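You operate a simulated robot arm through the tools that you are given. There is no shell and no other tool. Be economical: measure what you need, move in short steps, check, and stop when the job is done.

Carry out the task below with a simulated robot arm. There is one attempt and no reset: what you move stays moved.

## Task
Funnel rice into the blue square jar to its 100 line and close it.
Fine: bag and funnel back on the table. Set down upright: rice bag.

Only the result counts: the job must be done as asked and must still hold three seconds after the hand-in. Knocking over, shifting, dropping, spilling or breaking anything else fails it.

## Robot
A 7-joint arm with a two-finger parallel gripper, fixed in place. Base frame: the origin is at the foot of the arm, x ahead of it, y to its left, z up; the work surface is at about z = 0. Units: mm, degrees, N and s.
With the tool pointing down near the work surface it reaches from about 240 to 620 mm from the base axis. Its first joint turns from -66.0 to 66.0 degrees. Payload 2.6 kg.
The TCP is the grasp point between the finger pads, 30 mm short of the fingertips. In the tool frame z runs along the fingers and y along their closing line. The gripper opens to 94 mm. The fingers are 28 mm wide and 10 mm thick; the gripper's body (50 by 96 mm) begins 55 mm behind the TCP.
Orientation is told as [roll, pitch, yaw] about the base's x, y, z axes, in that order, counted from this pose: with the fingers straight down and closing along the base's y, the tool's x points along the base's -x, its y along +y and its z along -z.

## Interface
- The arm moves only by the tool nudge_tool. Its argument "motion" is a list of rows, each a list of 7 numbers: the shift along the base's x, y, z in units of 100 mm (1.0 is 100 mm), then the turn, a rotation vector about the base's x, y, z in units of 180 degrees (1.0 is 180 degrees), then the gripper command, from -1 (fully open) to 1 (shut), values between in proportion. In form: [[tx, ty, tz, ax, ay, az, hand], ...]. A call has 1 to 12 rows; each row is the pose to reach, as a shift and turn from the pose commanded when the call began. A call with a number of a shift or a turn outside -1 to 1 is refused whole. Each row takes 0.2 s and may step no farther than 50 mm and 8.6 degrees from the row before; otherwise, or with a gripper value out of range, the whole call is refused. A pose out of reach is approached as far as the arm can. The call stops where the force on the tool passes 40 N (or 10 N more than at its start, if that is more) or the arm is blocked; 0.2 s more then pass. The fingers move at their own pace (about 72 mm/s each) and stop on an object; they squeeze with about 44 N. The grip force told is the motor's: it shows also when the fingers shut on nothing. Time passes only in rows, and 0.2 s behind the last, so rows that repeat a pose let the fingers close. The reply holds the time, the measured pose of the TCP, the force on the tool along the base axes, the opening and the grip force, in the units named above and with some noise, with the torque about the TCP (base axes, N m) and any sound that the robot's microphone picked up.
- Cameras (640 x 400 px; columns grow to the right, rows downward): "scene" is fixed at [3.8, 421.7, 550.4]; the picture's right is [-0.96, -0.30, 0.00], its down [-0.21, 0.67, -0.72] and it looks along [0.21, -0.68, -0.70] (base axes); focal length 214 px, centre (320, 200). "wrist" rides on the gripper at [76, 14, -103] in the tool frame; the picture's right is [-0.18, 0.98, 0.00], its down [-0.75, -0.14, -0.64] and it looks along [-0.63, -0.12, 0.77] (tool axes); focal length 243 px, centre (320, 200). There is no depth. A picture from a camera that has moved, and an enlarged one, comes with that camera's place and axes in the base frame and with its lens.
- get_image(camera): a new picture of that camera. The clock stands still meanwhile.
- inspect(camera, box): a new picture of the part [left, top, right, bottom] of that camera's present view, enlarged. The clock stands still meanwhile.
- hand_in(): hands the job in; it is judged then, once.

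Work in short steps. Places have to be worked out from the pictures, the camera data and where the tool is seen: move nearer, look again, correct. Check each grasp and each placing, and mend what went wrong. You have 120 turns and 84 pictures in all, those below and enlarged ones among them. Open the gripper and draw the arm clear of the work before you hand the job in, unless the task says otherwise; then end with one line.

The tools are called after ">>>" as name(argument=value, ...) on one line, values as JSON. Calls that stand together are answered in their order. nudge_tool: Moves the arm, as the interface text tells. Its arguments: {"type":"object","properties":{"motion":{"type":"array","items":{"type":"array","items":{"type":"number"}}}},"required":["motion"]} The other tools are called the same way: get_image (camera) takes a picture; inspect (camera, box) takes an enlarged picture of a part of a camera's view; hand_in () hands the job in.

At the start:

```text
clock: 0.0
tool_pos: [293.0, -35.5, 442.7]
tcp_rot: [0.0, -0.1, 0.0]
force: [0.0, -0.1, 0.7]
moment: [-0.01, -0.02, 0.0]
grip_width: 94.1
grasp_force: 0.2
```

scene: 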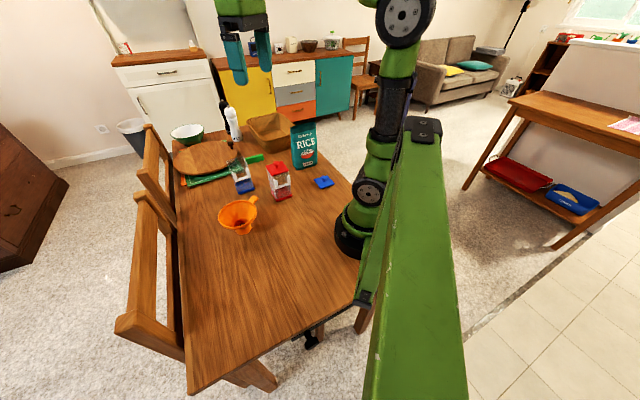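
wrist: 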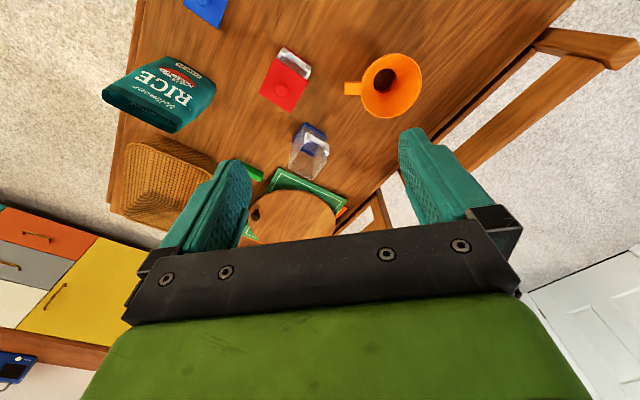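

The scene shows a rice bag, a red-lidded jar, a jar with a blue base without lid, a blue lid and an orange funnel. I enlarge the work area in both cameras.

>>> inspect(camera="scene", box=[160, 100, 360, 240])

>>> inspect(camera="wrist", box=[80, 0, 440, 220])

```text
2.86 times, centred on (260, 170) of scene
camera zoom: at [3.8, 421.7, 550.4], right [-0.96, -0.3, 0.0], down [-0.21, 0.67, -0.72], along [0.21, -0.68, -0.7], focal length 613 px, centre (491, 286)
```

zoom: 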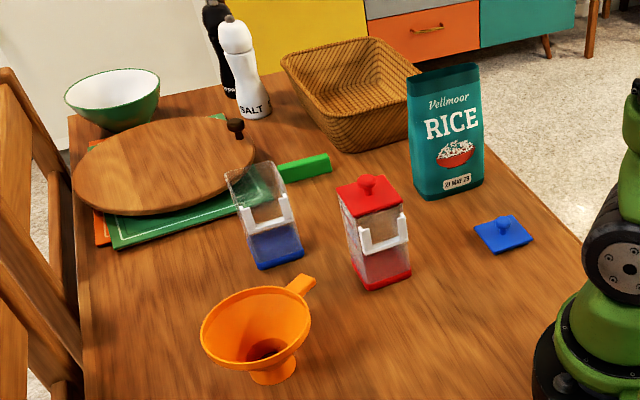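

```text
1.78 times, centred on (260, 110) of wrist
camera zoom: at [216.5, -21.1, 546.4], right [0.18, 0.98, 0.0], down [0.75, -0.14, 0.64], along [0.63, -0.12, -0.77], focal length 431 px, centre (427, 360)
```

zoom: 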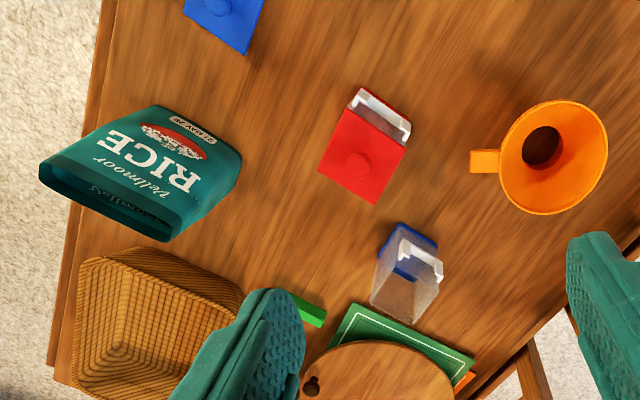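

I put the red jar near (312,-99), the blue jar near (465,-90), the funnel near (366,83), and the bag to the right. I go lower for a better look.

>>> nudge_tool(motion=[[0.1, -0.1, -0.4, 0, 0, 0, -1], [0.2, -0.1, -0.7, 0, 0, 0, -1], [0.2, -0.1, -1.0, 0, 0, 0, -1]])

>>> nudge_tool(motion=[[0, 0, -0.4, 0, 0, 0, -1], [0, 0, -0.7, 0, 0, 0, -1], [0, 0, -1.0, 0, 0, 0, -1]])

>>> get_image(camera="wrist")

```text
clock: 0.8
tool_pos: [315.0, -46.4, 345.5]
tcp_rot: [0.0, -0.1, 0.0]
force: [0.1, 0.2, 0.2]
moment: [0.02, -0.01, -0.01]
grip_width: 94.3
grasp_force: 0.1
```

```text
clock: 1.6
tool_pos: [313.4, -46.4, 244.7]
tcp_rot: [0.0, 0.0, 0.0]
force: [0.4, -1.1, 1.1]
moment: [-0.01, 0.0, 0.01]
grip_width: 93.9
grasp_force: 0.1
```

```text
79 pictures are left
camera wrist: at [237.1, -31.8, 347.7], right [0.18, 0.98, 0.0], down [0.75, -0.14, 0.64], along [0.63, -0.12, -0.77], focal length 243 px, centre (320, 200)
```

wrist: 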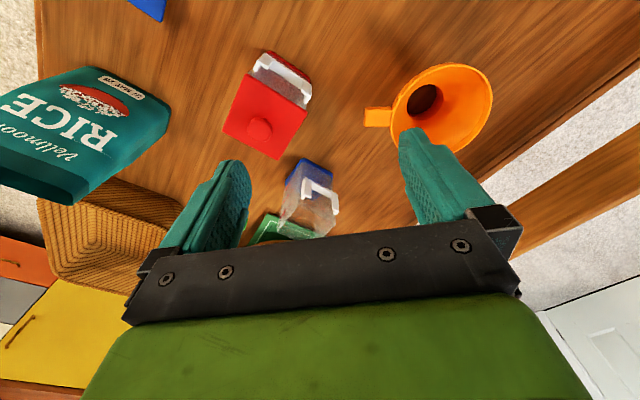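

I enlarge the blue jar from both cameras to find the scale, and the bag and the lid.

>>> inspect(camera="scene", box=[225, 145, 295, 205])

>>> inspect(camera="wrist", box=[260, 140, 370, 250])

>>> inspect(camera="scene", box=[280, 110, 350, 200])

```text
6.67 times, centred on (260, 175) of scene
camera zoom: at [3.8, 421.7, 550.4], right [-0.96, -0.3, 0.0], down [-0.21, 0.67, -0.72], along [0.21, -0.68, -0.7], focal length 1430 px, centre (720, 367)
```

zoom: 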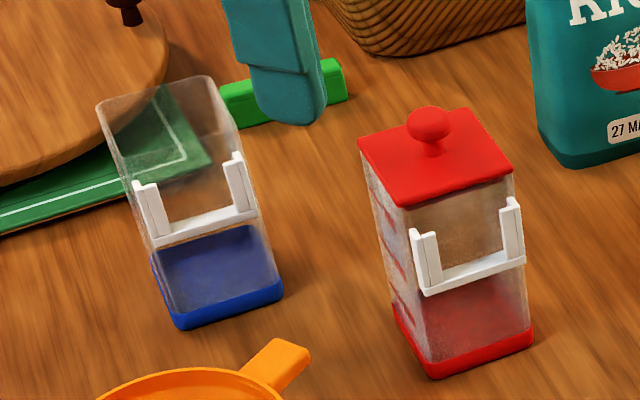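

```text
3.64 times, centred on (315, 195) of wrist
camera zoom: at [237.1, -31.8, 347.7], right [0.18, 0.98, 0.0], down [0.75, -0.14, 0.64], along [0.63, -0.12, -0.77], focal length 882 px, centre (338, 218)
```

zoom: 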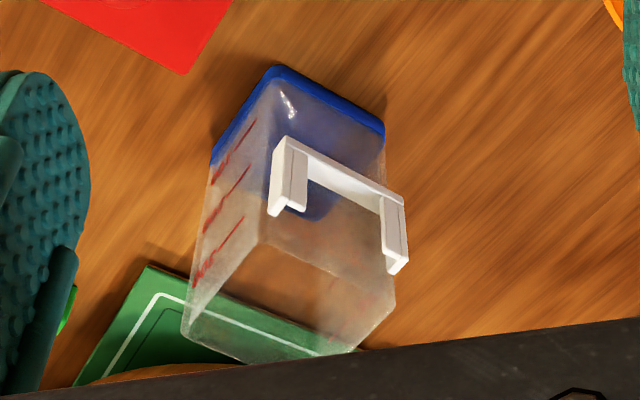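

```text
4.44 times, centred on (315, 155) of scene
camera zoom: at [3.8, 421.7, 550.4], right [-0.96, -0.3, 0.0], down [-0.21, 0.67, -0.72], along [0.21, -0.68, -0.7], focal length 953 px, centre (342, 400)
```

zoom: 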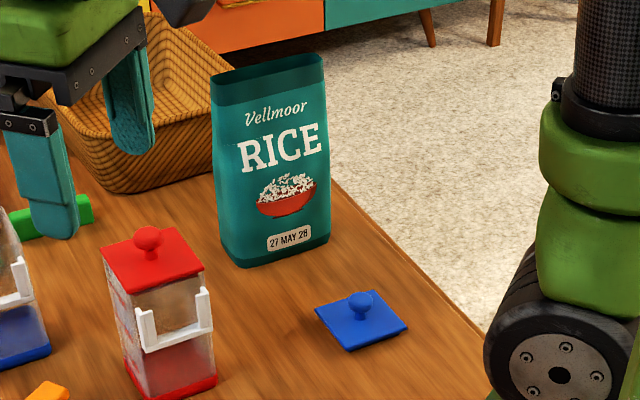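

The red marks are on the jar's face that looks towards (-x,-y). I turn the wrist about 56 degrees and move so that the wrist camera faces it.

>>> nudge_tool(motion=[[0.1, -0.12, 0, 0, 0, 0.044, -1], [0.2, -0.25, 0, 0, 0, 0.088, -1], [0.3, -0.4, 0, 0, 0, 0.132, -1], [0.45, -0.55, 0, 0, 0, 0.176, -1], [0.6, -0.7, 0, 0, 0, 0.22, -1], [0.75, -0.85, -0.2, 0, 0, 0.265, -1], [0.86, -1.0, -0.4, 0, 0, 0.31, -1]])

>>> get_image(camera="wrist")

```text
clock: 3.2
tool_pos: [400.5, -145.6, 203.5]
tcp_rot: [0.0, 0.0, 56.0]
force: [0.2, 0.1, -0.5]
moment: [-0.04, 0.01, 0.04]
grip_width: 94.1
grasp_force: 0.1
```

```text
75 pictures are left
camera wrist: at [345.3, -200.2, 305.0], right [-0.71, 0.7, 0.0], down [0.54, 0.55, 0.64], along [0.45, 0.46, -0.77], focal length 243 px, centre (320, 200)
```

wrist: 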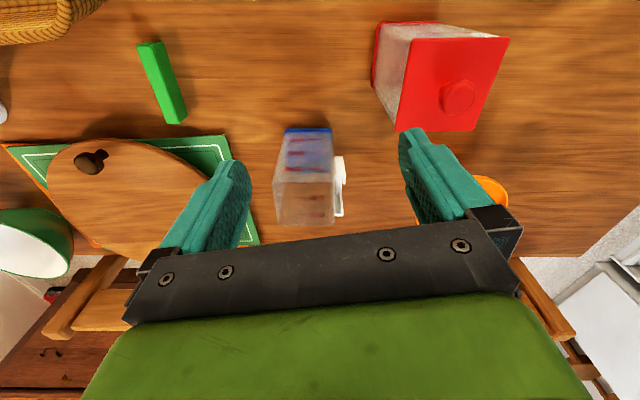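

>>> inspect(camera="wrist", box=[260, 120, 355, 230])

```text
3.64 times, centred on (308, 175) of wrist
camera zoom: at [345.3, -200.2, 305.0], right [-0.71, 0.7, 0.0], down [0.54, 0.55, 0.64], along [0.45, 0.46, -0.77], focal length 882 px, centre (366, 291)
```

zoom: 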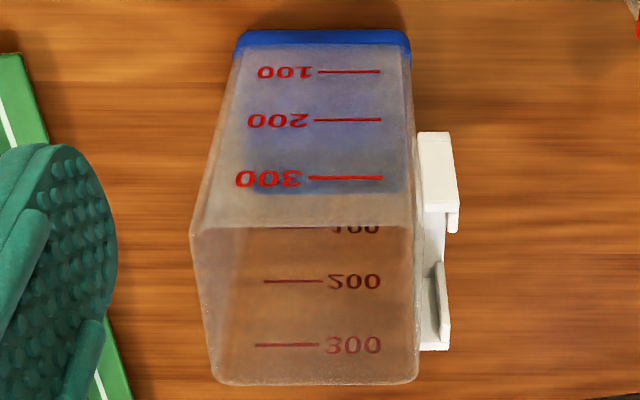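

The jar's centre is about (468,-97), 122 mm high, turned 45 degrees, with the 100 line at z≈34. Next I turn to yaw 90 and look at the funnel and its handle.

>>> nudge_tool(motion=[[0, 0.1, 0.2, 0, 0, 0.044, -1], [-0.1, 0.4, 0.2, 0, 0, 0.088, -1], [-0.25, 0.7, 0.2, 0, 0, 0.132, -1], [-0.47, 1.0, 0.2, 0, 0, 0.176, -1], [-0.47, 1.0, 0.2, 0, 0, 0.189, -1]])

>>> get_image(camera="wrist")

```text
clock: 4.4
tool_pos: [351.5, -44.4, 222.5]
tcp_rot: [0.0, 0.0, 90.0]
force: [-0.4, 0.3, -0.1]
moment: [-0.02, 0.0, -0.03]
grip_width: 93.8
grasp_force: 0.0
```

```text
73 pictures are left
camera wrist: at [336.9, -121.0, 325.5], right [-0.98, 0.18, 0.0], down [0.14, 0.75, 0.64], along [0.12, 0.63, -0.77], focal length 243 px, centre (320, 200)
```

wrist: 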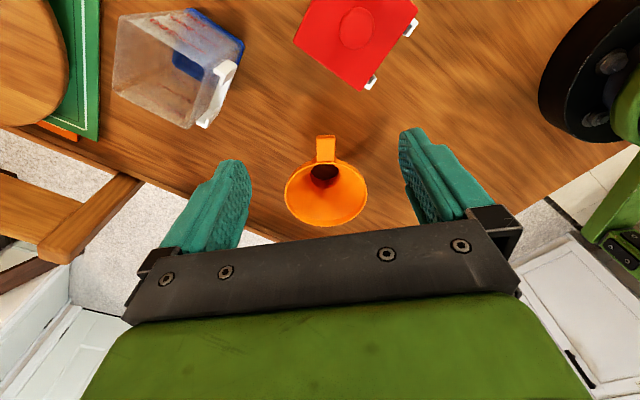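

>>> inspect(camera="wrist", box=[270, 120, 385, 235])

>>> inspect(camera="scene", box=[200, 180, 280, 245])

```text
3.48 times, centred on (328, 178) of wrist
camera zoom: at [336.9, -121.0, 325.5], right [-0.98, 0.18, 0.0], down [0.14, 0.75, 0.64], along [0.12, 0.63, -0.77], focal length 844 px, centre (294, 278)
```

zoom: 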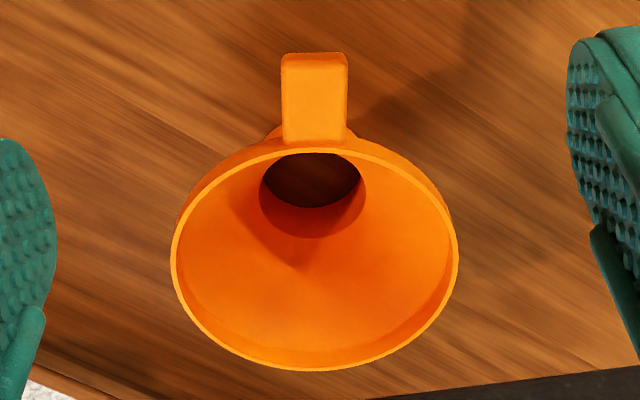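

```text
6.15 times, centred on (240, 212) of scene
camera zoom: at [3.8, 421.8, 550.4], right [-0.96, -0.3, 0.0], down [-0.21, 0.67, -0.72], along [0.21, -0.68, -0.7], focal length 1320 px, centre (812, 123)
```

zoom: 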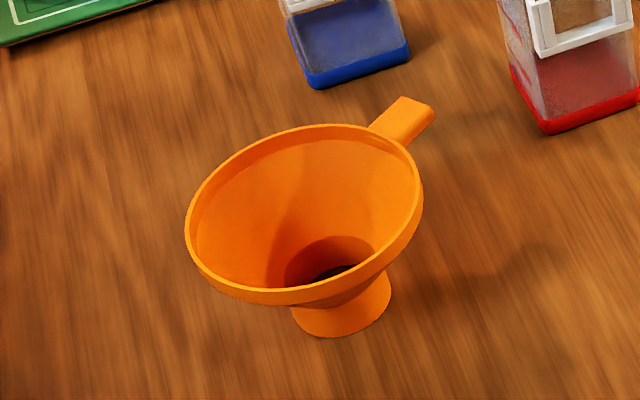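

The funnel's rim is at z≈63, centred on (369,86). Its handle runs from about (354,2) to (360,35), so I turn to yaw 80 and go above the handle.

>>> nudge_tool(motion=[[0, 0.2, -0.3, 0, 0, -0.02, -1], [0.03, 0.4, -0.6, 0, 0, -0.04, -1], [0.045, 0.585, -0.9, 0, 0, -0.0556, -1], [0.045, 0.585, -1.0, 0, 0, -0.0556, -1]])

>>> get_image(camera="wrist")

>>> inspect(camera="scene", box=[190, 140, 300, 245])

```text
clock: 5.4
tool_pos: [356.9, 13.3, 123.0]
tcp_rot: [0.0, 0.0, 79.8]
force: [-0.5, -0.6, 0.2]
moment: [0.01, -0.02, 0.01]
grip_width: 94.0
grasp_force: 0.1
```

```text
70 pictures are left
camera wrist: at [328.6, -59.1, 225.3], right [-0.93, 0.35, 0.0], down [0.27, 0.72, 0.64], along [0.23, 0.6, -0.77], focal length 243 px, centre (320, 200)
```

wrist: 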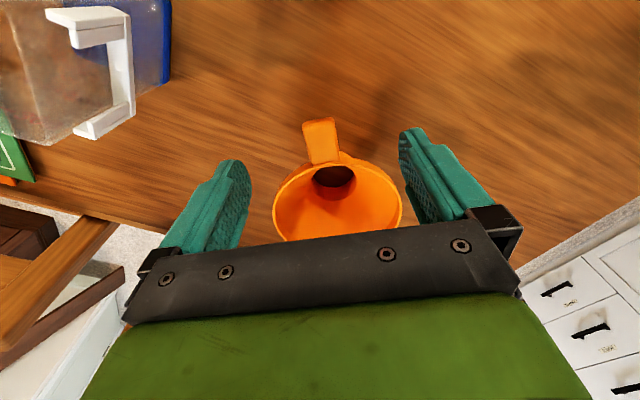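

```text
3.81 times, centred on (245, 192) of scene
camera zoom: at [3.8, 421.8, 550.4], right [-0.96, -0.3, 0.0], down [-0.21, 0.67, -0.72], along [0.21, -0.68, -0.7], focal length 817 px, centre (606, 229)
```

zoom: 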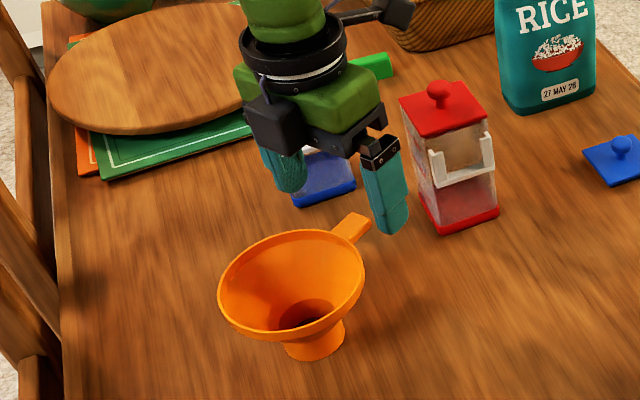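

The handle sits centred between the fingers, near (356,15). I go down to z≈59 and close on it.

>>> nudge_tool(motion=[[0, 0.02, -0.35, 0, 0, 0, -1], [0, 0.02, -0.64, 0, 0, 0, -1], [0, 0.02, -0.64, 0, 0, 0, 1], [0, 0.02, -0.64, 0, 0, 0, 1], [0, 0.02, -0.64, 0, 0, 0, 1], [0, 0.02, -0.64, 0, 0, 0, 1]])

>>> inspect(camera="scene", box=[190, 140, 300, 245])

```text
clock: 6.8
tool_pos: [358.6, 14.1, 60.7]
tcp_rot: [-0.1, 0.0, 79.9]
force: [0.0, 1.0, -0.1]
moment: [-0.02, 0.01, -0.02]
grip_width: 25.4
grasp_force: 44.1
```

```text
3.81 times, centred on (245, 192) of scene
camera zoom: at [3.8, 421.7, 550.4], right [-0.96, -0.3, 0.0], down [-0.21, 0.67, -0.72], along [0.21, -0.68, -0.7], focal length 817 px, centre (606, 229)
```

zoom: 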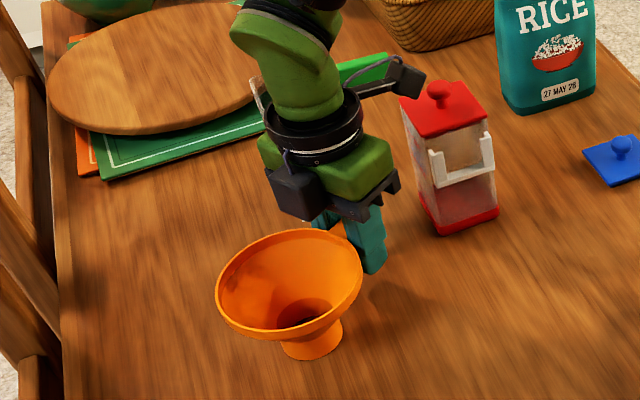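

The fingers stopped at 25 mm on the handle with full grip. I lift straight up and check it.

>>> nudge_tool(motion=[[0, 0, 0.2, 0, 0, 0, 1], [0, 0, 0.5, 0, 0, 0, 1], [0, 0, 0.8, 0, 0, 0, 1], [0, 0, 1.0, 0, 0, 0, 1]])

>>> nudge_tool(motion=[[0, 0, 0.3, 0, 0, 0, 1], [0, 0, 0.6, 0, 0, 0, 1], [0, 0, 0.8, 0, 0, 0, 1]])

>>> inspect(camera="scene", box=[180, 100, 300, 200])

```text
clock: 7.8
tool_pos: [356.7, 14.8, 158.8]
tcp_rot: [0.0, 0.0, 79.9]
force: [0.2, 0.1, 0.3]
moment: [-0.03, 0.03, 0.03]
grip_width: 25.7
grasp_force: 43.8
```

```text
clock: 8.6
tool_pos: [358.6, 14.0, 238.8]
tcp_rot: [0.0, 0.0, 79.9]
force: [-0.6, 0.0, 0.0]
moment: [-0.02, 0.03, -0.02]
grip_width: 25.3
grasp_force: 43.7
```

```text
4.00 times, centred on (240, 150) of scene
camera zoom: at [3.8, 421.7, 550.4], right [-0.96, -0.3, 0.0], down [-0.21, 0.67, -0.72], along [0.21, -0.68, -0.7], focal length 858 px, centre (640, 400)
```

zoom: 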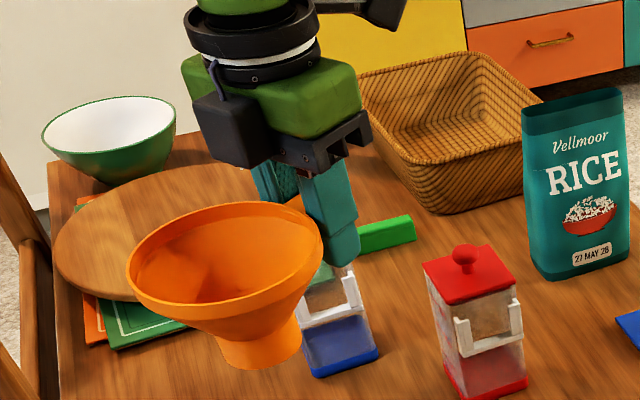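

The funnel is held level. I measure the rim centre relative to the TCP with the wrist camera.

>>> inspect(camera="wrist", box=[230, 80, 430, 260])

```text
2.22 times, centred on (330, 170) of wrist
camera zoom: at [330.3, -57.3, 341.9], right [-0.94, 0.35, 0.0], down [0.27, 0.72, 0.64], along [0.23, 0.6, -0.77], focal length 539 px, centre (298, 267)
```

zoom: 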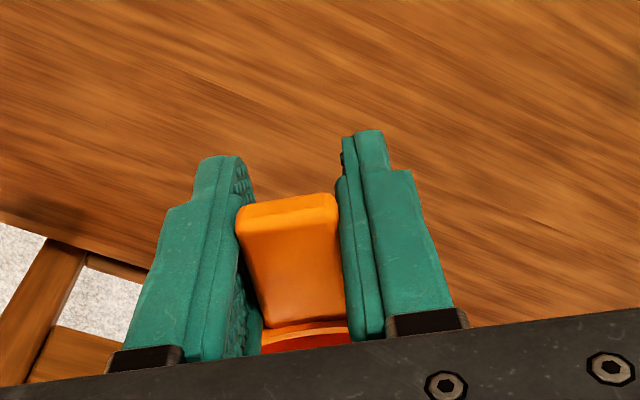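

I estimate the funnel's axis at TCP + (12,74). I carry it to just above the jar's mouth, aiming for a TCP of (456,-171).

>>> nudge_tool(motion=[[0.15, -0.25, 0, 0, 0, 0, 1], [0.3, -0.5, 0, 0, 0, 0, 1], [0.4, -0.75, 0, 0, 0, 0, 1], [0.5, -1.0, 0, 0, 0, 0, 1]])

>>> nudge_tool(motion=[[0.15, -0.25, 0, 0, 0, 0, 1], [0.3, -0.5, -0.1, 0, 0, 0, 1], [0.4, -0.75, -0.2, 0, 0, 0, 1], [0.48, -0.85, -0.3, 0, 0, 0, 1], [0.48, -0.85, -0.35, 0, 0, 0, 1]])

>>> inspect(camera="scene", box=[205, 130, 295, 205])

```text
clock: 9.6
tool_pos: [407.5, -86.4, 239.6]
tcp_rot: [0.0, 0.0, 80.0]
force: [0.5, 0.3, -0.6]
moment: [-0.04, 0.01, 0.02]
grip_width: 25.4
grasp_force: 44.1
```

```text
clock: 10.8
tool_pos: [455.4, -170.1, 205.0]
tcp_rot: [0.0, 0.1, 79.9]
force: [-0.2, -0.1, 0.2]
moment: [-0.05, 0.0, 0.01]
grip_width: 25.4
grasp_force: 43.4
```

```text
5.33 times, centred on (250, 168) of scene
camera zoom: at [3.8, 421.7, 550.4], right [-0.96, -0.3, 0.0], down [-0.21, 0.67, -0.72], along [0.21, -0.68, -0.7], focal length 1144 px, centre (693, 373)
```

zoom: 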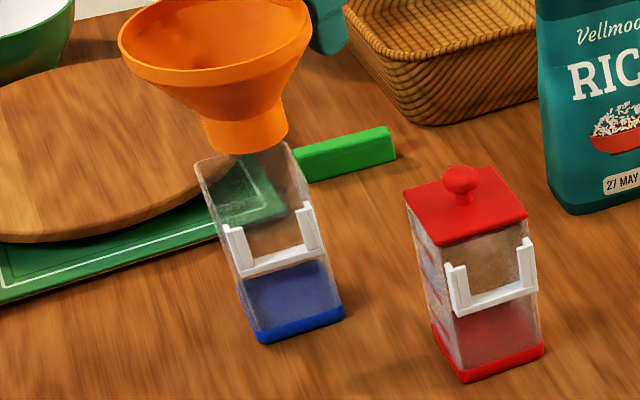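

I zoom in to compare the funnel's foot with the jar's mouth.

>>> inspect(camera="scene", box=[225, 140, 261, 170])

>>> get_image(camera="wrist")

```text
13.33 times, centred on (243, 155) of scene
camera zoom: at [3.8, 421.7, 550.4], right [-0.96, -0.3, 0.0], down [-0.21, 0.67, -0.72], along [0.21, -0.68, -0.7], focal length 2860 px, centre (1347, 800)
```

zoom: 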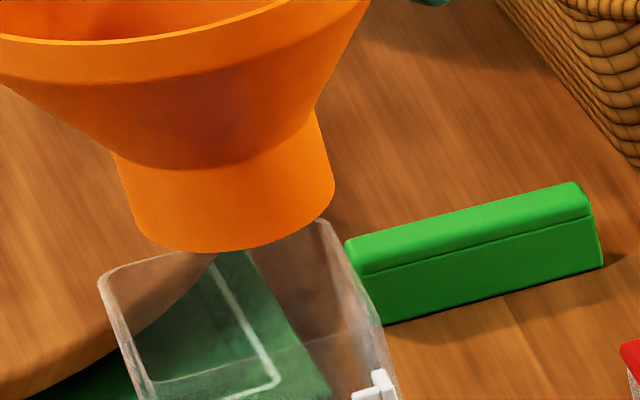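

```text
63 pictures are left
camera wrist: at [427.0, -242.3, 307.7], right [-0.94, 0.35, 0.0], down [0.27, 0.72, 0.64], along [0.23, 0.6, -0.77], focal length 243 px, centre (320, 200)
```

wrist: 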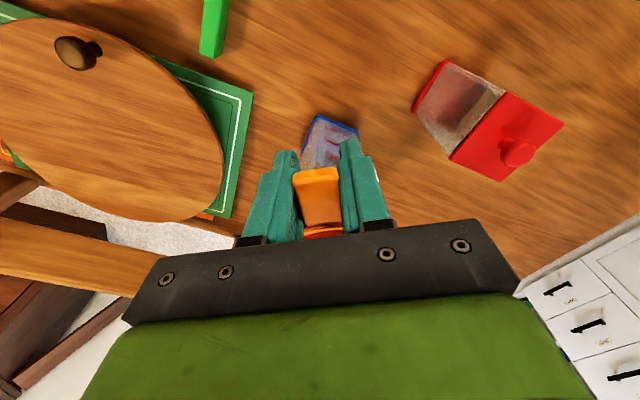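

The foot is about 51 mm wide and the mouth about 60 mm, but the foot sits roughly 7 mm too far to the image's right. I shift by (+7,+4), lower to just above the rim, and look again.

>>> nudge_tool(motion=[[0.07, 0.04, 0, 0, 0, 0, 1], [0.07, 0.04, -0.12, 0, 0, 0, 1], [0.07, 0.04, -0.22, 0, 0, 0, 1]])

>>> inspect(camera="scene", box=[225, 140, 261, 170])

```text
clock: 11.6
tool_pos: [461.6, -167.0, 183.6]
tcp_rot: [0.0, 0.0, 79.8]
force: [-0.5, -0.5, -0.4]
moment: [-0.01, -0.01, 0.03]
grip_width: 25.3
grasp_force: 43.6
```

```text
13.33 times, centred on (243, 155) of scene
camera zoom: at [3.8, 421.7, 550.4], right [-0.96, -0.3, 0.0], down [-0.21, 0.67, -0.72], along [0.21, -0.68, -0.7], focal length 2860 px, centre (1347, 800)
```

zoom: 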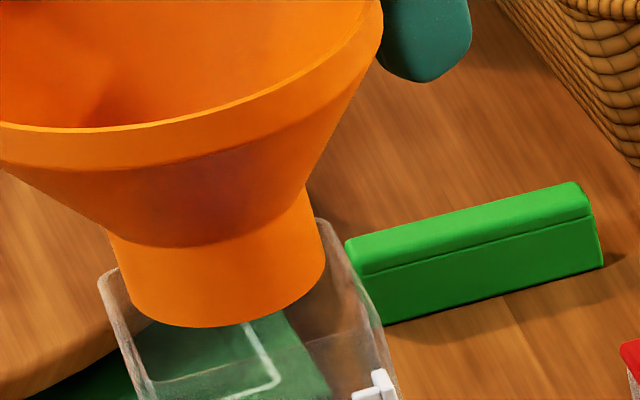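

The foot is now centred over the mouth. I lower it slowly and watch the force for contact.

>>> nudge_tool(motion=[[0, 0, -0.06, 0, 0, 0, 1], [0, 0, -0.12, 0, 0, 0, 1], [0, 0, -0.16, 0, 0, 0, 1], [0, 0, -0.2, 0, 0, 0, 1]])

>>> inspect(camera="scene", box=[215, 140, 275, 190])

```text
clock: 12.6
tool_pos: [461.6, -165.9, 161.3]
tcp_rot: [0.2, 0.0, 80.0]
force: [-0.6, 0.0, -0.7]
moment: [-0.07, -0.04, 0.04]
grip_width: 25.5
grasp_force: 43.9
```

```text
8.00 times, centred on (245, 165) of scene
camera zoom: at [3.8, 421.7, 550.4], right [-0.96, -0.3, 0.0], down [-0.21, 0.67, -0.72], along [0.21, -0.68, -0.7], focal length 1716 px, centre (920, 480)
```

zoom: 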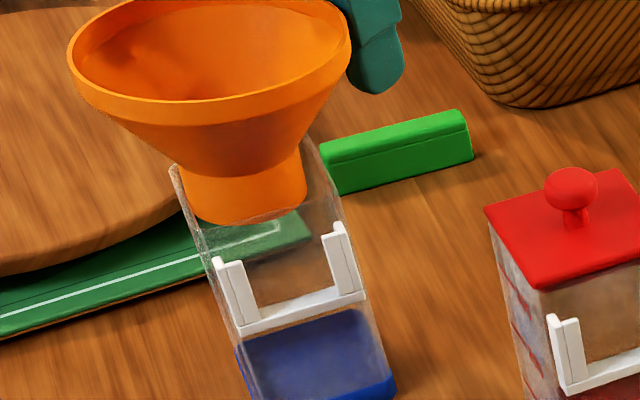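

The foot is inside the mouth with no contact yet. I keep lowering in small steps.

>>> nudge_tool(motion=[[0, 0, -0.03, 0, 0, 0, 1], [0, 0, -0.06, 0, 0, 0, 1], [0, 0, -0.08, 0, 0, 0, 1]])

>>> inspect(camera="scene", box=[215, 140, 275, 190])

```text
clock: 13.4
tool_pos: [461.3, -166.7, 153.9]
tcp_rot: [-0.1, 0.0, 79.9]
force: [0.1, -0.2, -0.7]
moment: [-0.03, 0.01, 0.04]
grip_width: 25.4
grasp_force: 44.1
```

```text
8.00 times, centred on (245, 165) of scene
camera zoom: at [3.8, 421.7, 550.4], right [-0.96, -0.3, 0.0], down [-0.21, 0.67, -0.72], along [0.21, -0.68, -0.7], focal length 1716 px, centre (920, 480)
```

zoom: 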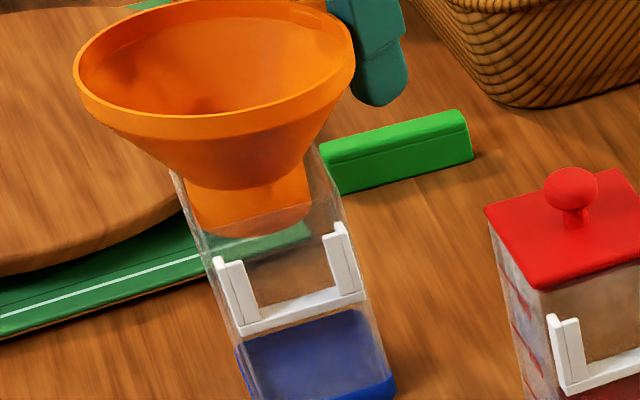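

>>> nudge_tool(motion=[[0, 0, -0.02, 0, 0, 0, 1], [0, 0, -0.04, 0, 0, 0, 1], [0, 0, -0.05, 0, 0, 0, 1]])

```text
clock: 14.2
tool_pos: [462.3, -166.6, 149.7]
tcp_rot: [0.0, 0.0, 79.9]
force: [-0.4, -0.2, -0.5]
moment: [-0.04, 0.02, 0.02]
grip_width: 25.2
grasp_force: 44.3
```

Still no contact, so I go on in 2 mm steps.

>>> nudge_tool(motion=[[0, 0, -0.02, 0, 0, 0, 1], [0, 0, -0.04, 0, 0, 0, 1]])

>>> inspect(camera="scene", box=[215, 140, 275, 190])

```text
clock: 14.8
tool_pos: [462.2, -166.0, 145.1]
tcp_rot: [0.0, 0.0, 79.8]
force: [-0.7, -0.3, 0.0]
moment: [-0.01, 0.0, 0.04]
grip_width: 25.3
grasp_force: 43.9
```

```text
8.00 times, centred on (245, 165) of scene
camera zoom: at [3.8, 421.7, 550.4], right [-0.96, -0.3, 0.0], down [-0.21, 0.67, -0.72], along [0.21, -0.68, -0.7], focal length 1716 px, centre (920, 480)
```

zoom: 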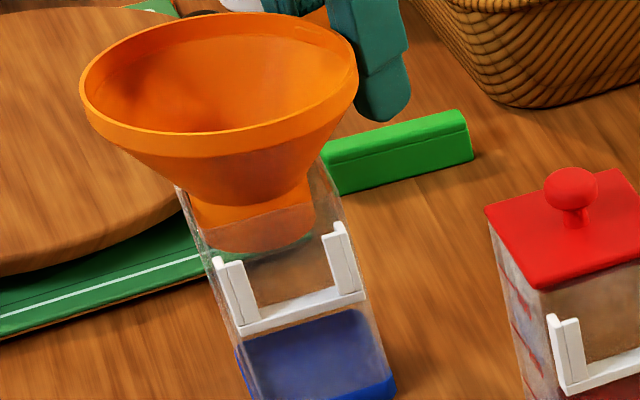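

>>> nudge_tool(motion=[[0, 0, -0.02, 0, 0, 0, 1], [0, 0, -0.04, 0, 0, 0, 1]])

>>> nudge_tool(motion=[[0, 0, -0.02, 0, 0, 0, 1], [0, 0, -0.03, 0, 0, 0, 1]])

```text
clock: 15.4
tool_pos: [462.9, -165.8, 140.9]
tcp_rot: [0.0, -0.1, 79.9]
force: [-0.4, 1.3, 1.5]
moment: [0.07, -0.05, 0.03]
grip_width: 25.5
grasp_force: 44.4
```

```text
clock: 16.0
tool_pos: [463.5, -166.7, 141.9]
tcp_rot: [-0.3, 0.0, 79.8]
force: [-5.0, -1.5, 19.8]
moment: [1.15, -0.21, 0.22]
grip_width: 25.4
grasp_force: 43.4
```

Contact came at TCP z≈141, so the cone is seated. I relax 3 mm, look, then open the fingers.

>>> nudge_tool(motion=[[0, 0, 0.03, 0, 0, 0, 1], [0, 0, 0.03, 0, 0, 0, 0.4], [0, 0, 0.03, 0, 0, 0, 0.2], [0, 0, 0.03, 0, 0, 0, 0.0]])

>>> inspect(camera="scene", box=[215, 140, 275, 190])

```text
clock: 17.0
tool_pos: [462.8, -166.3, 140.2]
tcp_rot: [0.0, 0.0, 80.0]
force: [-0.6, 0.4, 0.2]
moment: [0.0, 0.0, 0.02]
grip_width: 47.0
grasp_force: 0.0
```

```text
8.00 times, centred on (245, 165) of scene
camera zoom: at [3.8, 421.7, 550.4], right [-0.96, -0.3, 0.0], down [-0.21, 0.67, -0.72], along [0.21, -0.68, -0.7], focal length 1716 px, centre (920, 480)
```

zoom: 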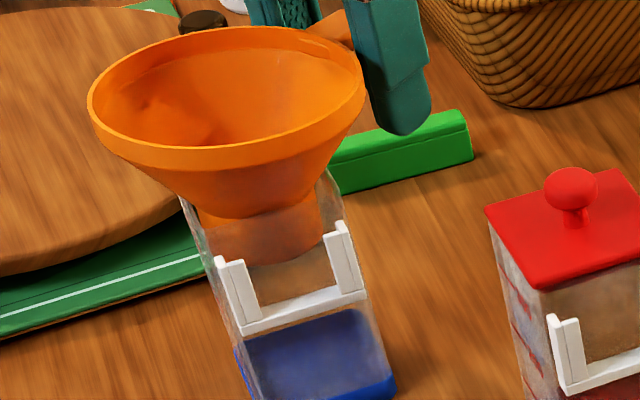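

The funnel is seated in the mouth. I open the gripper, lift straight up, and swing to yaw 43 towards the bag.

>>> nudge_tool(motion=[[0, 0, 0, 0, 0, 0, -0.2], [0, 0, 0.2, 0, 0, 0, -0.2], [0, 0, 0.5, 0, 0, 0, -0.5], [0, 0, 0.8, 0, 0, 0, -1], [0, 0, 1.0, 0, 0, 0, -1]])

>>> nudge_tool(motion=[[-0.1, 0, 0.3, 0, 0, -0.04, -1], [-0.3, 0, 0.6, 0, 0, -0.08, -1], [-0.5, 0, 0.9, 0, 0, -0.12, -1], [-0.7, 0, 1.0, 0, 0, -0.16, -1], [-0.9, 0, 1.0, 0, 0, -0.2056, -1]])

>>> nudge_tool(motion=[[0, -0.1, 0, -0.031, 0.033, 0, -1], [-0.1, -0.3, 0, -0.062, 0.066, 0, -1], [-0.2, -0.5, 0, -0.093, 0.1, 0, -1], [-0.3, -0.7, 0, -0.124, 0.133, 0, -1], [-0.4, -0.9, 0, -0.155, 0.166, 0, -1], [-0.5, -0.9, 0, -0.17, 0.1825, 0, -1]])

>>> get_image(camera="wrist")

>>> get_image(camera="scene")

```text
clock: 18.2
tool_pos: [461.2, -166.2, 243.2]
tcp_rot: [0.0, 0.0, 79.9]
force: [-1.0, -0.8, -1.4]
moment: [0.02, 0.01, 0.01]
grip_width: 93.9
grasp_force: 0.0
```

```text
clock: 19.4
tool_pos: [371.0, -166.6, 343.0]
tcp_rot: [0.0, 0.1, 42.8]
force: [0.1, 0.2, -0.5]
moment: [-0.01, -0.02, 0.01]
grip_width: 94.0
grasp_force: 0.1
```

```text
clock: 20.8
tool_pos: [323.2, -256.6, 342.3]
tcp_rot: [0.0, 45.0, 42.9]
force: [-0.3, 0.8, 0.7]
moment: [-0.02, 0.0, -0.01]
grip_width: 94.1
grasp_force: 0.0
```

```text
57 pictures are left
camera wrist: at [325.6, -233.1, 468.5], right [-0.57, 0.81, -0.13], down [0.82, 0.57, -0.08], along [0.01, -0.15, -0.99], focal length 243 px, centre (320, 200)
```

wrist: 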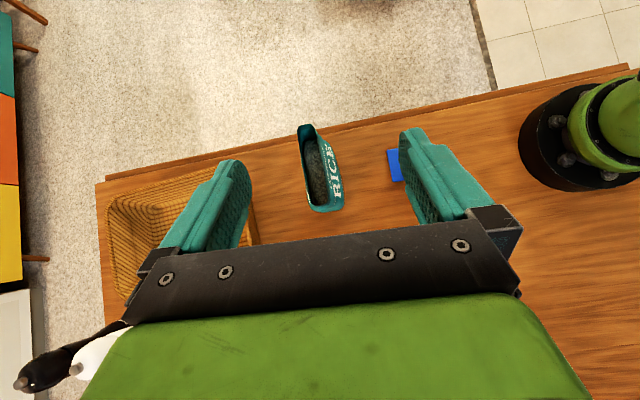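

```text
56 pictures are left
```

scene: 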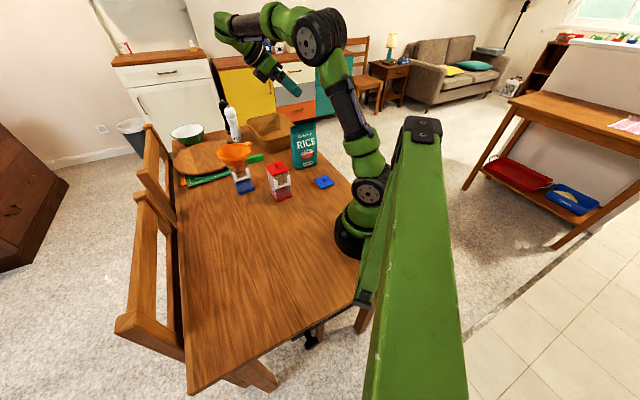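

The tilted pose is reachable and the bag's open mouth is in view. I enlarge it.

>>> inspect(camera="wrist", box=[270, 105, 410, 225])

```text
3.33 times, centred on (340, 165) of wrist
camera zoom: at [325.6, -233.1, 468.5], right [-0.57, 0.81, -0.13], down [0.82, 0.57, -0.08], along [0.01, -0.15, -0.99], focal length 809 px, centre (253, 317)
```

zoom: 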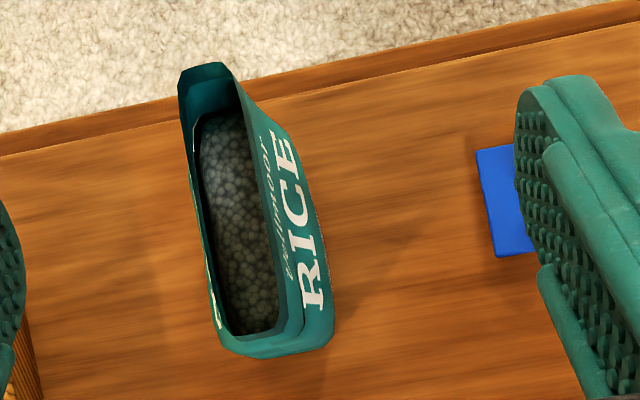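

The bag is about 96 mm wide, 25–30 mm thick and 200 mm tall, centred near (302,-301) with its width along about 45 degrees. I'll grip across its thickness from the (+x,+y) edge at mid height, so I go down just outside that edge first.

>>> nudge_tool(motion=[[0.08, -0.03, -0.3, 0, 0, 0.011, -1], [0.16, -0.07, -0.6, 0, 0, 0.011, -1], [0.16, -0.07, -1.0, 0, 0, 0.011, -1]])

>>> get_image(camera="wrist")

>>> inspect(camera="scene", box=[200, 30, 400, 210])

```text
clock: 21.6
tool_pos: [339.7, -264.4, 241.3]
tcp_rot: [-0.3, 45.0, 44.7]
force: [0.7, 0.2, -0.5]
moment: [0.01, 0.01, -0.02]
grip_width: 93.9
grasp_force: 0.2
```

```text
54 pictures are left
camera wrist: at [341.4, -240.0, 368.2], right [-0.6, 0.79, -0.13], down [0.8, 0.6, -0.08], along [0.02, -0.15, -0.99], focal length 243 px, centre (320, 200)
```

wrist: 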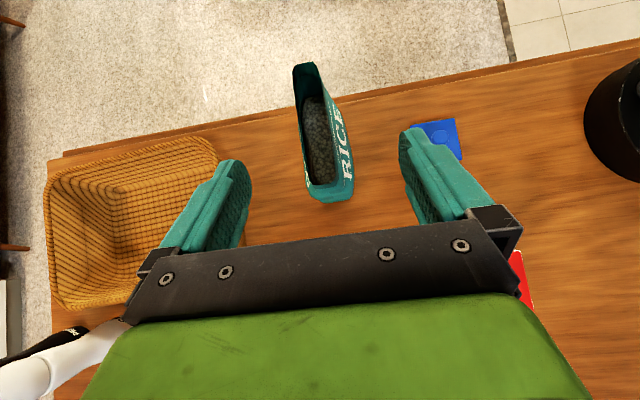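

```text
2.22 times, centred on (300, 120) of scene
camera zoom: at [3.8, 421.7, 550.4], right [-0.96, -0.3, 0.0], down [-0.21, 0.67, -0.72], along [0.21, -0.68, -0.7], focal length 477 px, centre (364, 378)
```

zoom: 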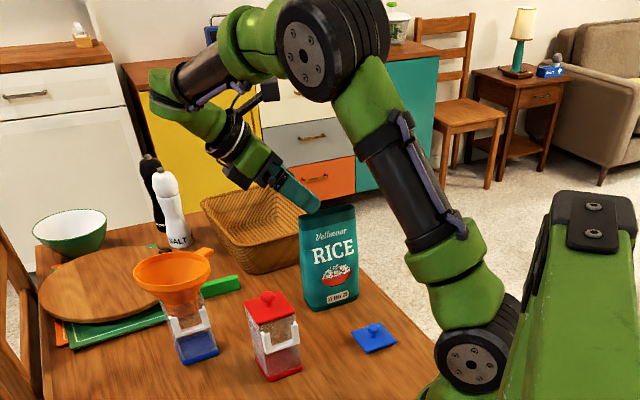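

The bag's near edge is at about (337,-270), so the fingers straddle it well. I go down to z≈95 just outside the edge.

>>> nudge_tool(motion=[[0, 0, -0.3, 0, 0, 0, -1], [0, 0, -0.6, 0, 0, 0, -1], [0, 0, -0.9, 0, 0, 0, -1]])

>>> nudge_tool(motion=[[0, 0, -0.3, 0, 0, 0, -1], [0, 0, -0.55, 0, 0, 0, -1]])

>>> get_image(camera="wrist")

>>> inspect(camera="scene", box=[200, 30, 400, 210])

```text
clock: 22.4
tool_pos: [338.9, -262.4, 151.0]
tcp_rot: [-0.2, 44.9, 44.7]
force: [0.3, 0.2, 0.5]
moment: [-0.02, 0.0, 0.01]
grip_width: 93.9
grasp_force: 0.0
```

```text
clock: 23.0
tool_pos: [335.9, -263.3, 96.1]
tcp_rot: [-0.2, 44.9, 44.7]
force: [-0.9, -0.3, 1.2]
moment: [0.03, 0.0, 0.03]
grip_width: 93.8
grasp_force: 0.0
```

```text
52 pictures are left
camera wrist: at [338.8, -239.2, 223.1], right [-0.6, 0.79, -0.13], down [0.8, 0.6, -0.08], along [0.02, -0.15, -0.99], focal length 243 px, centre (320, 200)
```

wrist: 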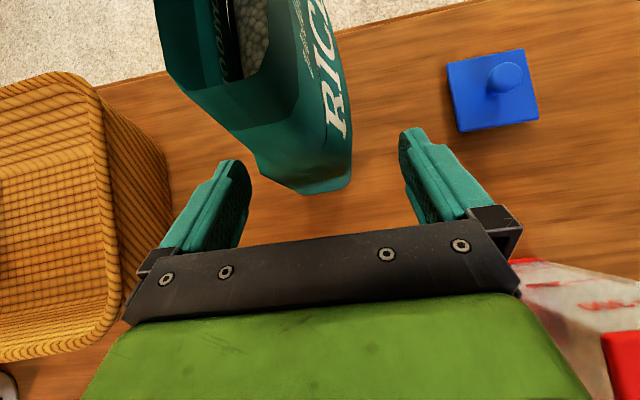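

```text
2.22 times, centred on (300, 120) of scene
camera zoom: at [3.8, 421.7, 550.4], right [-0.96, -0.3, 0.0], down [-0.21, 0.67, -0.72], along [0.21, -0.68, -0.7], focal length 477 px, centre (364, 378)
```

zoom: 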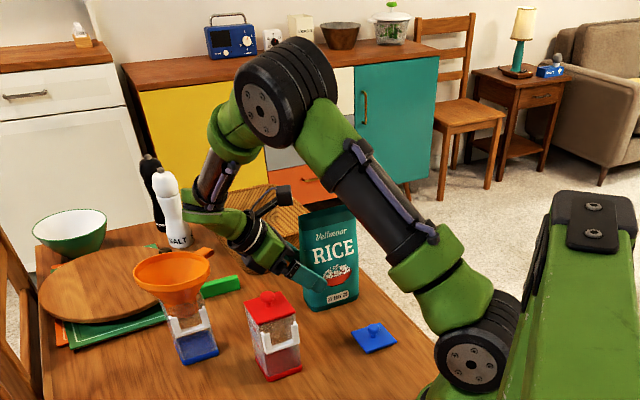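

The bag tapers from about 42 mm thick at the base to 20–25 mm at the top, with its edge's midline near (334,-273). I centre the fingers on it, slide in about 22 mm and close.

>>> nudge_tool(motion=[[0.0, -0.08, 0, 0, 0, 0, -1], [-0.12, -0.19, 0, 0, 0, 0, -1], [-0.12, -0.19, 0, 0, 0, 0, -1]])

>>> get_image(camera="wrist")

```text
clock: 23.8
tool_pos: [323.9, -282.3, 97.3]
tcp_rot: [-0.1, 44.9, 44.7]
force: [-0.7, 0.3, 0.0]
moment: [-0.04, 0.01, 0.03]
grip_width: 94.0
grasp_force: 0.1
```

```text
50 pictures are left
camera wrist: at [327.0, -258.1, 223.3], right [-0.6, 0.79, -0.13], down [0.8, 0.6, -0.08], along [0.02, -0.15, -0.99], focal length 243 px, centre (320, 200)
```

wrist: 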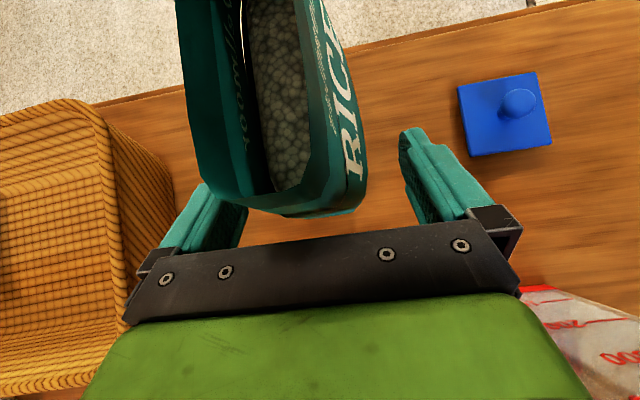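

The bag's end is now between the fingers without contact. I close the gripper.

>>> nudge_tool(motion=[[0, 0, 0, 0, 0, 0, 0.0], [0, 0, 0, 0, 0, 0, 0.3], [0, 0, 0, 0, 0, 0, 0.6], [0, 0, 0, 0, 0, 0, 1], [0, 0, 0, 0, 0, 0, 1], [0, 0, 0, 0, 0, 0, 1]])

>>> nudge_tool(motion=[[0, 0, 0.05, 0, 0, 0, 1], [0, 0, 0.15, 0, 0, 0, 1], [0, 0, 0.25, 0, 0, 0, 1]])

>>> inspect(camera="scene", box=[200, 60, 360, 210])

```text
clock: 25.2
tool_pos: [325.0, -282.4, 97.2]
tcp_rot: [-0.2, 44.9, 44.7]
force: [2.8, -2.7, 4.0]
moment: [-0.17, -0.07, 0.14]
grip_width: 56.5
grasp_force: 43.6
```

```text
clock: 26.0
tool_pos: [325.6, -282.4, 122.0]
tcp_rot: [-0.1, 44.9, 44.7]
force: [0.1, -0.2, -5.2]
moment: [0.1, -0.09, 0.0]
grip_width: 56.4
grasp_force: 44.3
```

```text
2.67 times, centred on (280, 135) of scene
camera zoom: at [3.8, 421.7, 550.4], right [-0.96, -0.3, 0.0], down [-0.21, 0.67, -0.72], along [0.21, -0.68, -0.7], focal length 572 px, centre (427, 373)
```

zoom: 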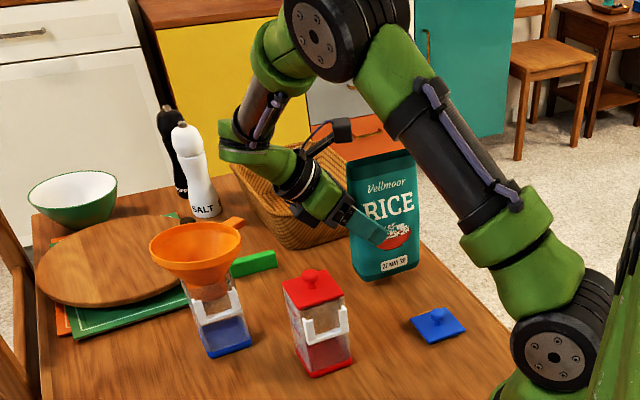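

The bag is held (about 5 N, grip width 56). I lift it high enough to clear the jars.

>>> nudge_tool(motion=[[0, 0, 0.25, 0, 0, 0, 1], [0, 0, 0.5, 0, 0, 0, 1], [0, 0, 0.75, 0, 0, 0, 1], [0, 0, 1.0, 0, 0, 0, 1]])

>>> nudge_tool(motion=[[0, 0, 0.3, 0, 0, 0, 1], [0, 0, 0.6, 0, 0, 0, 1], [0.1, 0.1, 0.75, 0, 0, 0.03, 1], [0.2, 0.3, 0.75, 0, 0, 0.06, 1], [0.3, 0.5, 0.75, 0, 0, 0.09, 1], [0.4, 0.7, 0.75, 0, 0, 0.12, 1], [0.5, 0.85, 0.75, 0, 0, 0.15, 1], [0.6, 1.0, 0.75, 0, 0, 0.18, 1]])

>>> get_image(camera="scene")

```text
clock: 27.0
tool_pos: [327.4, -283.2, 222.2]
tcp_rot: [-0.1, 44.9, 44.8]
force: [-0.6, -0.2, -4.1]
moment: [0.14, -0.11, 0.02]
grip_width: 56.5
grasp_force: 44.2
```

```text
clock: 28.8
tool_pos: [385.8, -182.1, 294.7]
tcp_rot: [-0.1, 44.8, 77.2]
force: [0.3, 0.3, -4.4]
moment: [0.14, -0.04, -0.02]
grip_width: 56.3
grasp_force: 44.7
```

```text
48 pictures are left
```

scene: 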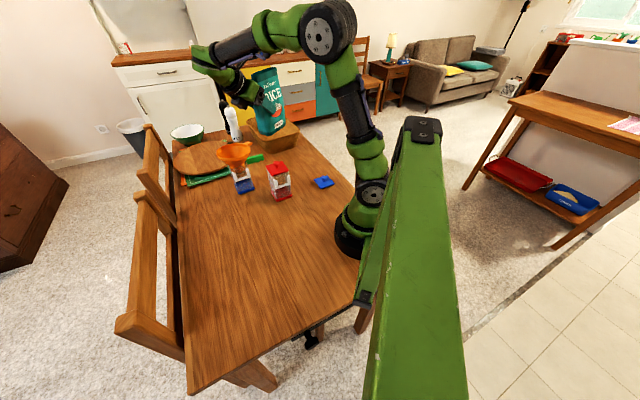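

The bag is upright and clear. I carry it over the jar to the +y side and finish the turn to yaw 90.

>>> nudge_tool(motion=[[0.1, 0.25, 0, 0, 0, 0.018, 1], [0.2, 0.5, 0, 0, 0, 0.036, 1], [0.3, 0.75, 0, 0, 0, 0.054, 1], [0.43, 1.0, 0, 0, 0, 0.071, 1]])

>>> nudge_tool(motion=[[0.1, 0.3, 0, 0, 0, 0, 1], [0.25, 0.6, 0, 0, 0, 0, 1], [0.35, 0.8, 0, 0, 0, 0, 1], [0.43, 1.0, 0, 0, 0, 0, 1]])

>>> nudge_tool(motion=[[0, 0.2, 0, 0, 0, 0, 1], [0, 0.3, 0, 0, 0, 0, 1]])

>>> get_image(camera="wrist")

>>> get_image(camera="scene")

```text
clock: 29.8
tool_pos: [430.2, -81.6, 297.0]
tcp_rot: [-0.1, 44.9, 90.0]
force: [-0.2, -0.3, -4.1]
moment: [0.17, -0.01, -0.02]
grip_width: 56.3
grasp_force: 44.1
```

```text
clock: 30.8
tool_pos: [471.1, 19.1, 298.5]
tcp_rot: [-0.1, 44.9, 90.0]
force: [1.2, -0.6, -4.5]
moment: [0.16, 0.02, 0.01]
grip_width: 56.4
grasp_force: 43.8
```

```text
clock: 31.4
tool_pos: [471.1, 47.8, 297.4]
tcp_rot: [-0.2, 45.0, 90.0]
force: [0.6, -0.3, -4.3]
moment: [0.21, -0.01, 0.0]
grip_width: 56.4
grasp_force: 44.0
```

```text
47 pictures are left
camera wrist: at [456.3, 66.9, 423.1], right [-0.98, 0.13, -0.13], down [0.14, 0.99, -0.08], along [0.12, -0.09, -0.99], focal length 243 px, centre (320, 200)
```

wrist: 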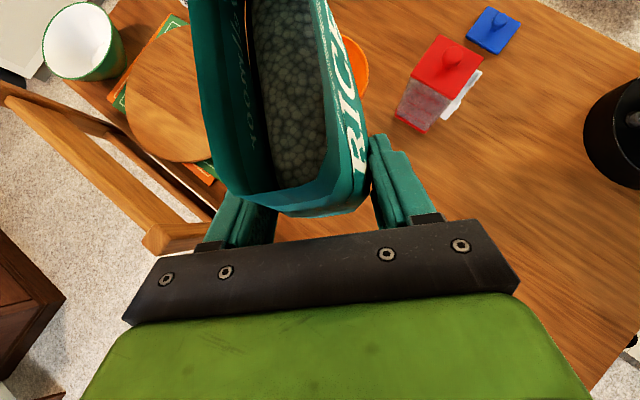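

```text
46 pictures are left
```

scene: 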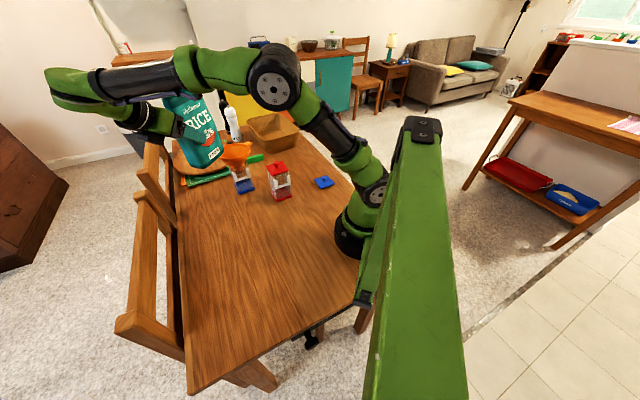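

The bag is in place beside the funnel. I tilt it 40 degrees with the mouth towards -y, keeping the lip over the funnel, and check.

>>> nudge_tool(motion=[[0.01, -0.02, -0.1, 0.044, 0, 0, 1], [0.01, -0.02, -0.2, 0.088, 0, 0, 1], [0.01, -0.02, -0.35, 0.132, 0, 0, 1], [0.01, -0.02, -0.5, 0.176, 0, 0, 1], [0.01, -0.02, -0.65, 0.222, 0, 0, 1], [0.01, -0.02, -0.7, 0.222, 0, 0, 1]])

>>> inspect(camera="scene", box=[130, 60, 290, 210])

>>> get_image(camera="wrist")

```text
clock: 32.8
tool_pos: [472.9, 45.1, 227.0]
tcp_rot: [-0.1, 4.9, 89.9]
force: [-0.2, -0.8, -4.5]
moment: [0.07, -0.01, 0.0]
grip_width: 56.4
grasp_force: 44.0
```

```text
2.67 times, centred on (210, 135) of scene
camera zoom: at [3.8, 421.7, 550.4], right [-0.96, -0.3, 0.0], down [-0.21, 0.67, -0.72], along [0.21, -0.68, -0.7], focal length 572 px, centre (613, 373)
```

zoom: 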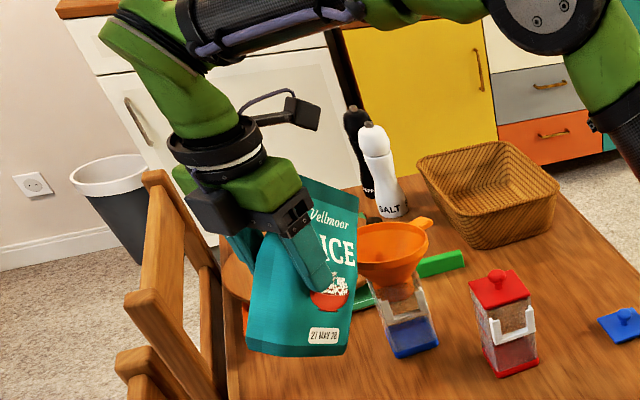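

```text
44 pictures are left
camera wrist: at [456.9, -21.4, 335.8], right [-0.98, 0.18, -0.02], down [0.14, 0.8, 0.58], along [0.12, 0.56, -0.82], focal length 243 px, centre (320, 200)
```

wrist: 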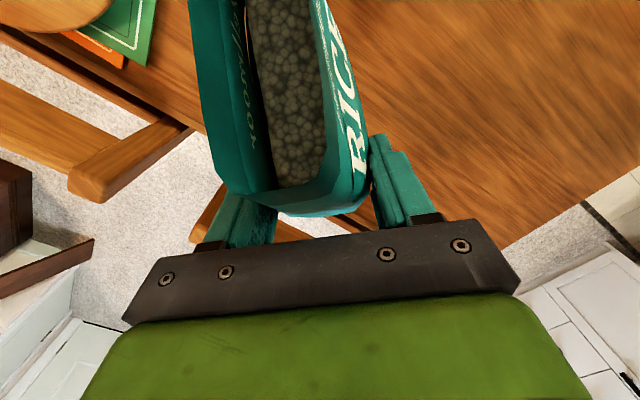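

The lip is over the funnel and nothing flows yet. I tilt on to 60 degrees.

>>> nudge_tool(motion=[[0, 0, 0, 0.037, 0, 0, 1], [0, 0, 0, 0.074, 0, 0, 1], [0, 0, -0.05, 0.111, 0, 0, 1]])

>>> inspect(camera="scene", box=[170, 90, 290, 200])

```text
clock: 33.6
tool_pos: [471.3, 46.4, 222.9]
tcp_rot: [-0.2, -15.3, 90.0]
force: [0.2, -0.5, -5.2]
moment: [-0.03, 0.02, 0.04]
grip_width: 56.3
grasp_force: 43.7
```

```text
3.64 times, centred on (230, 145) of scene
camera zoom: at [3.8, 421.8, 550.4], right [-0.96, -0.3, 0.0], down [-0.21, 0.67, -0.72], along [0.21, -0.68, -0.7], focal length 780 px, centre (647, 400)
```

zoom: 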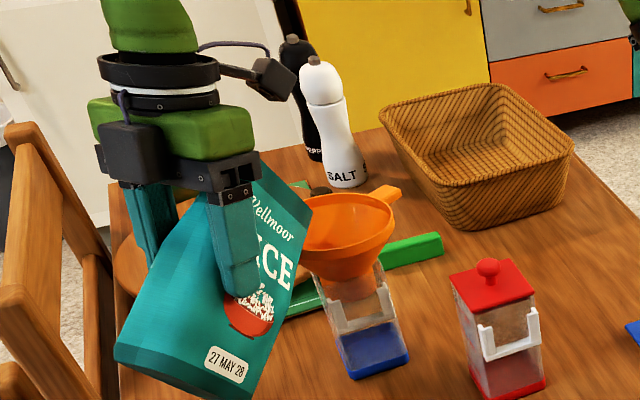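

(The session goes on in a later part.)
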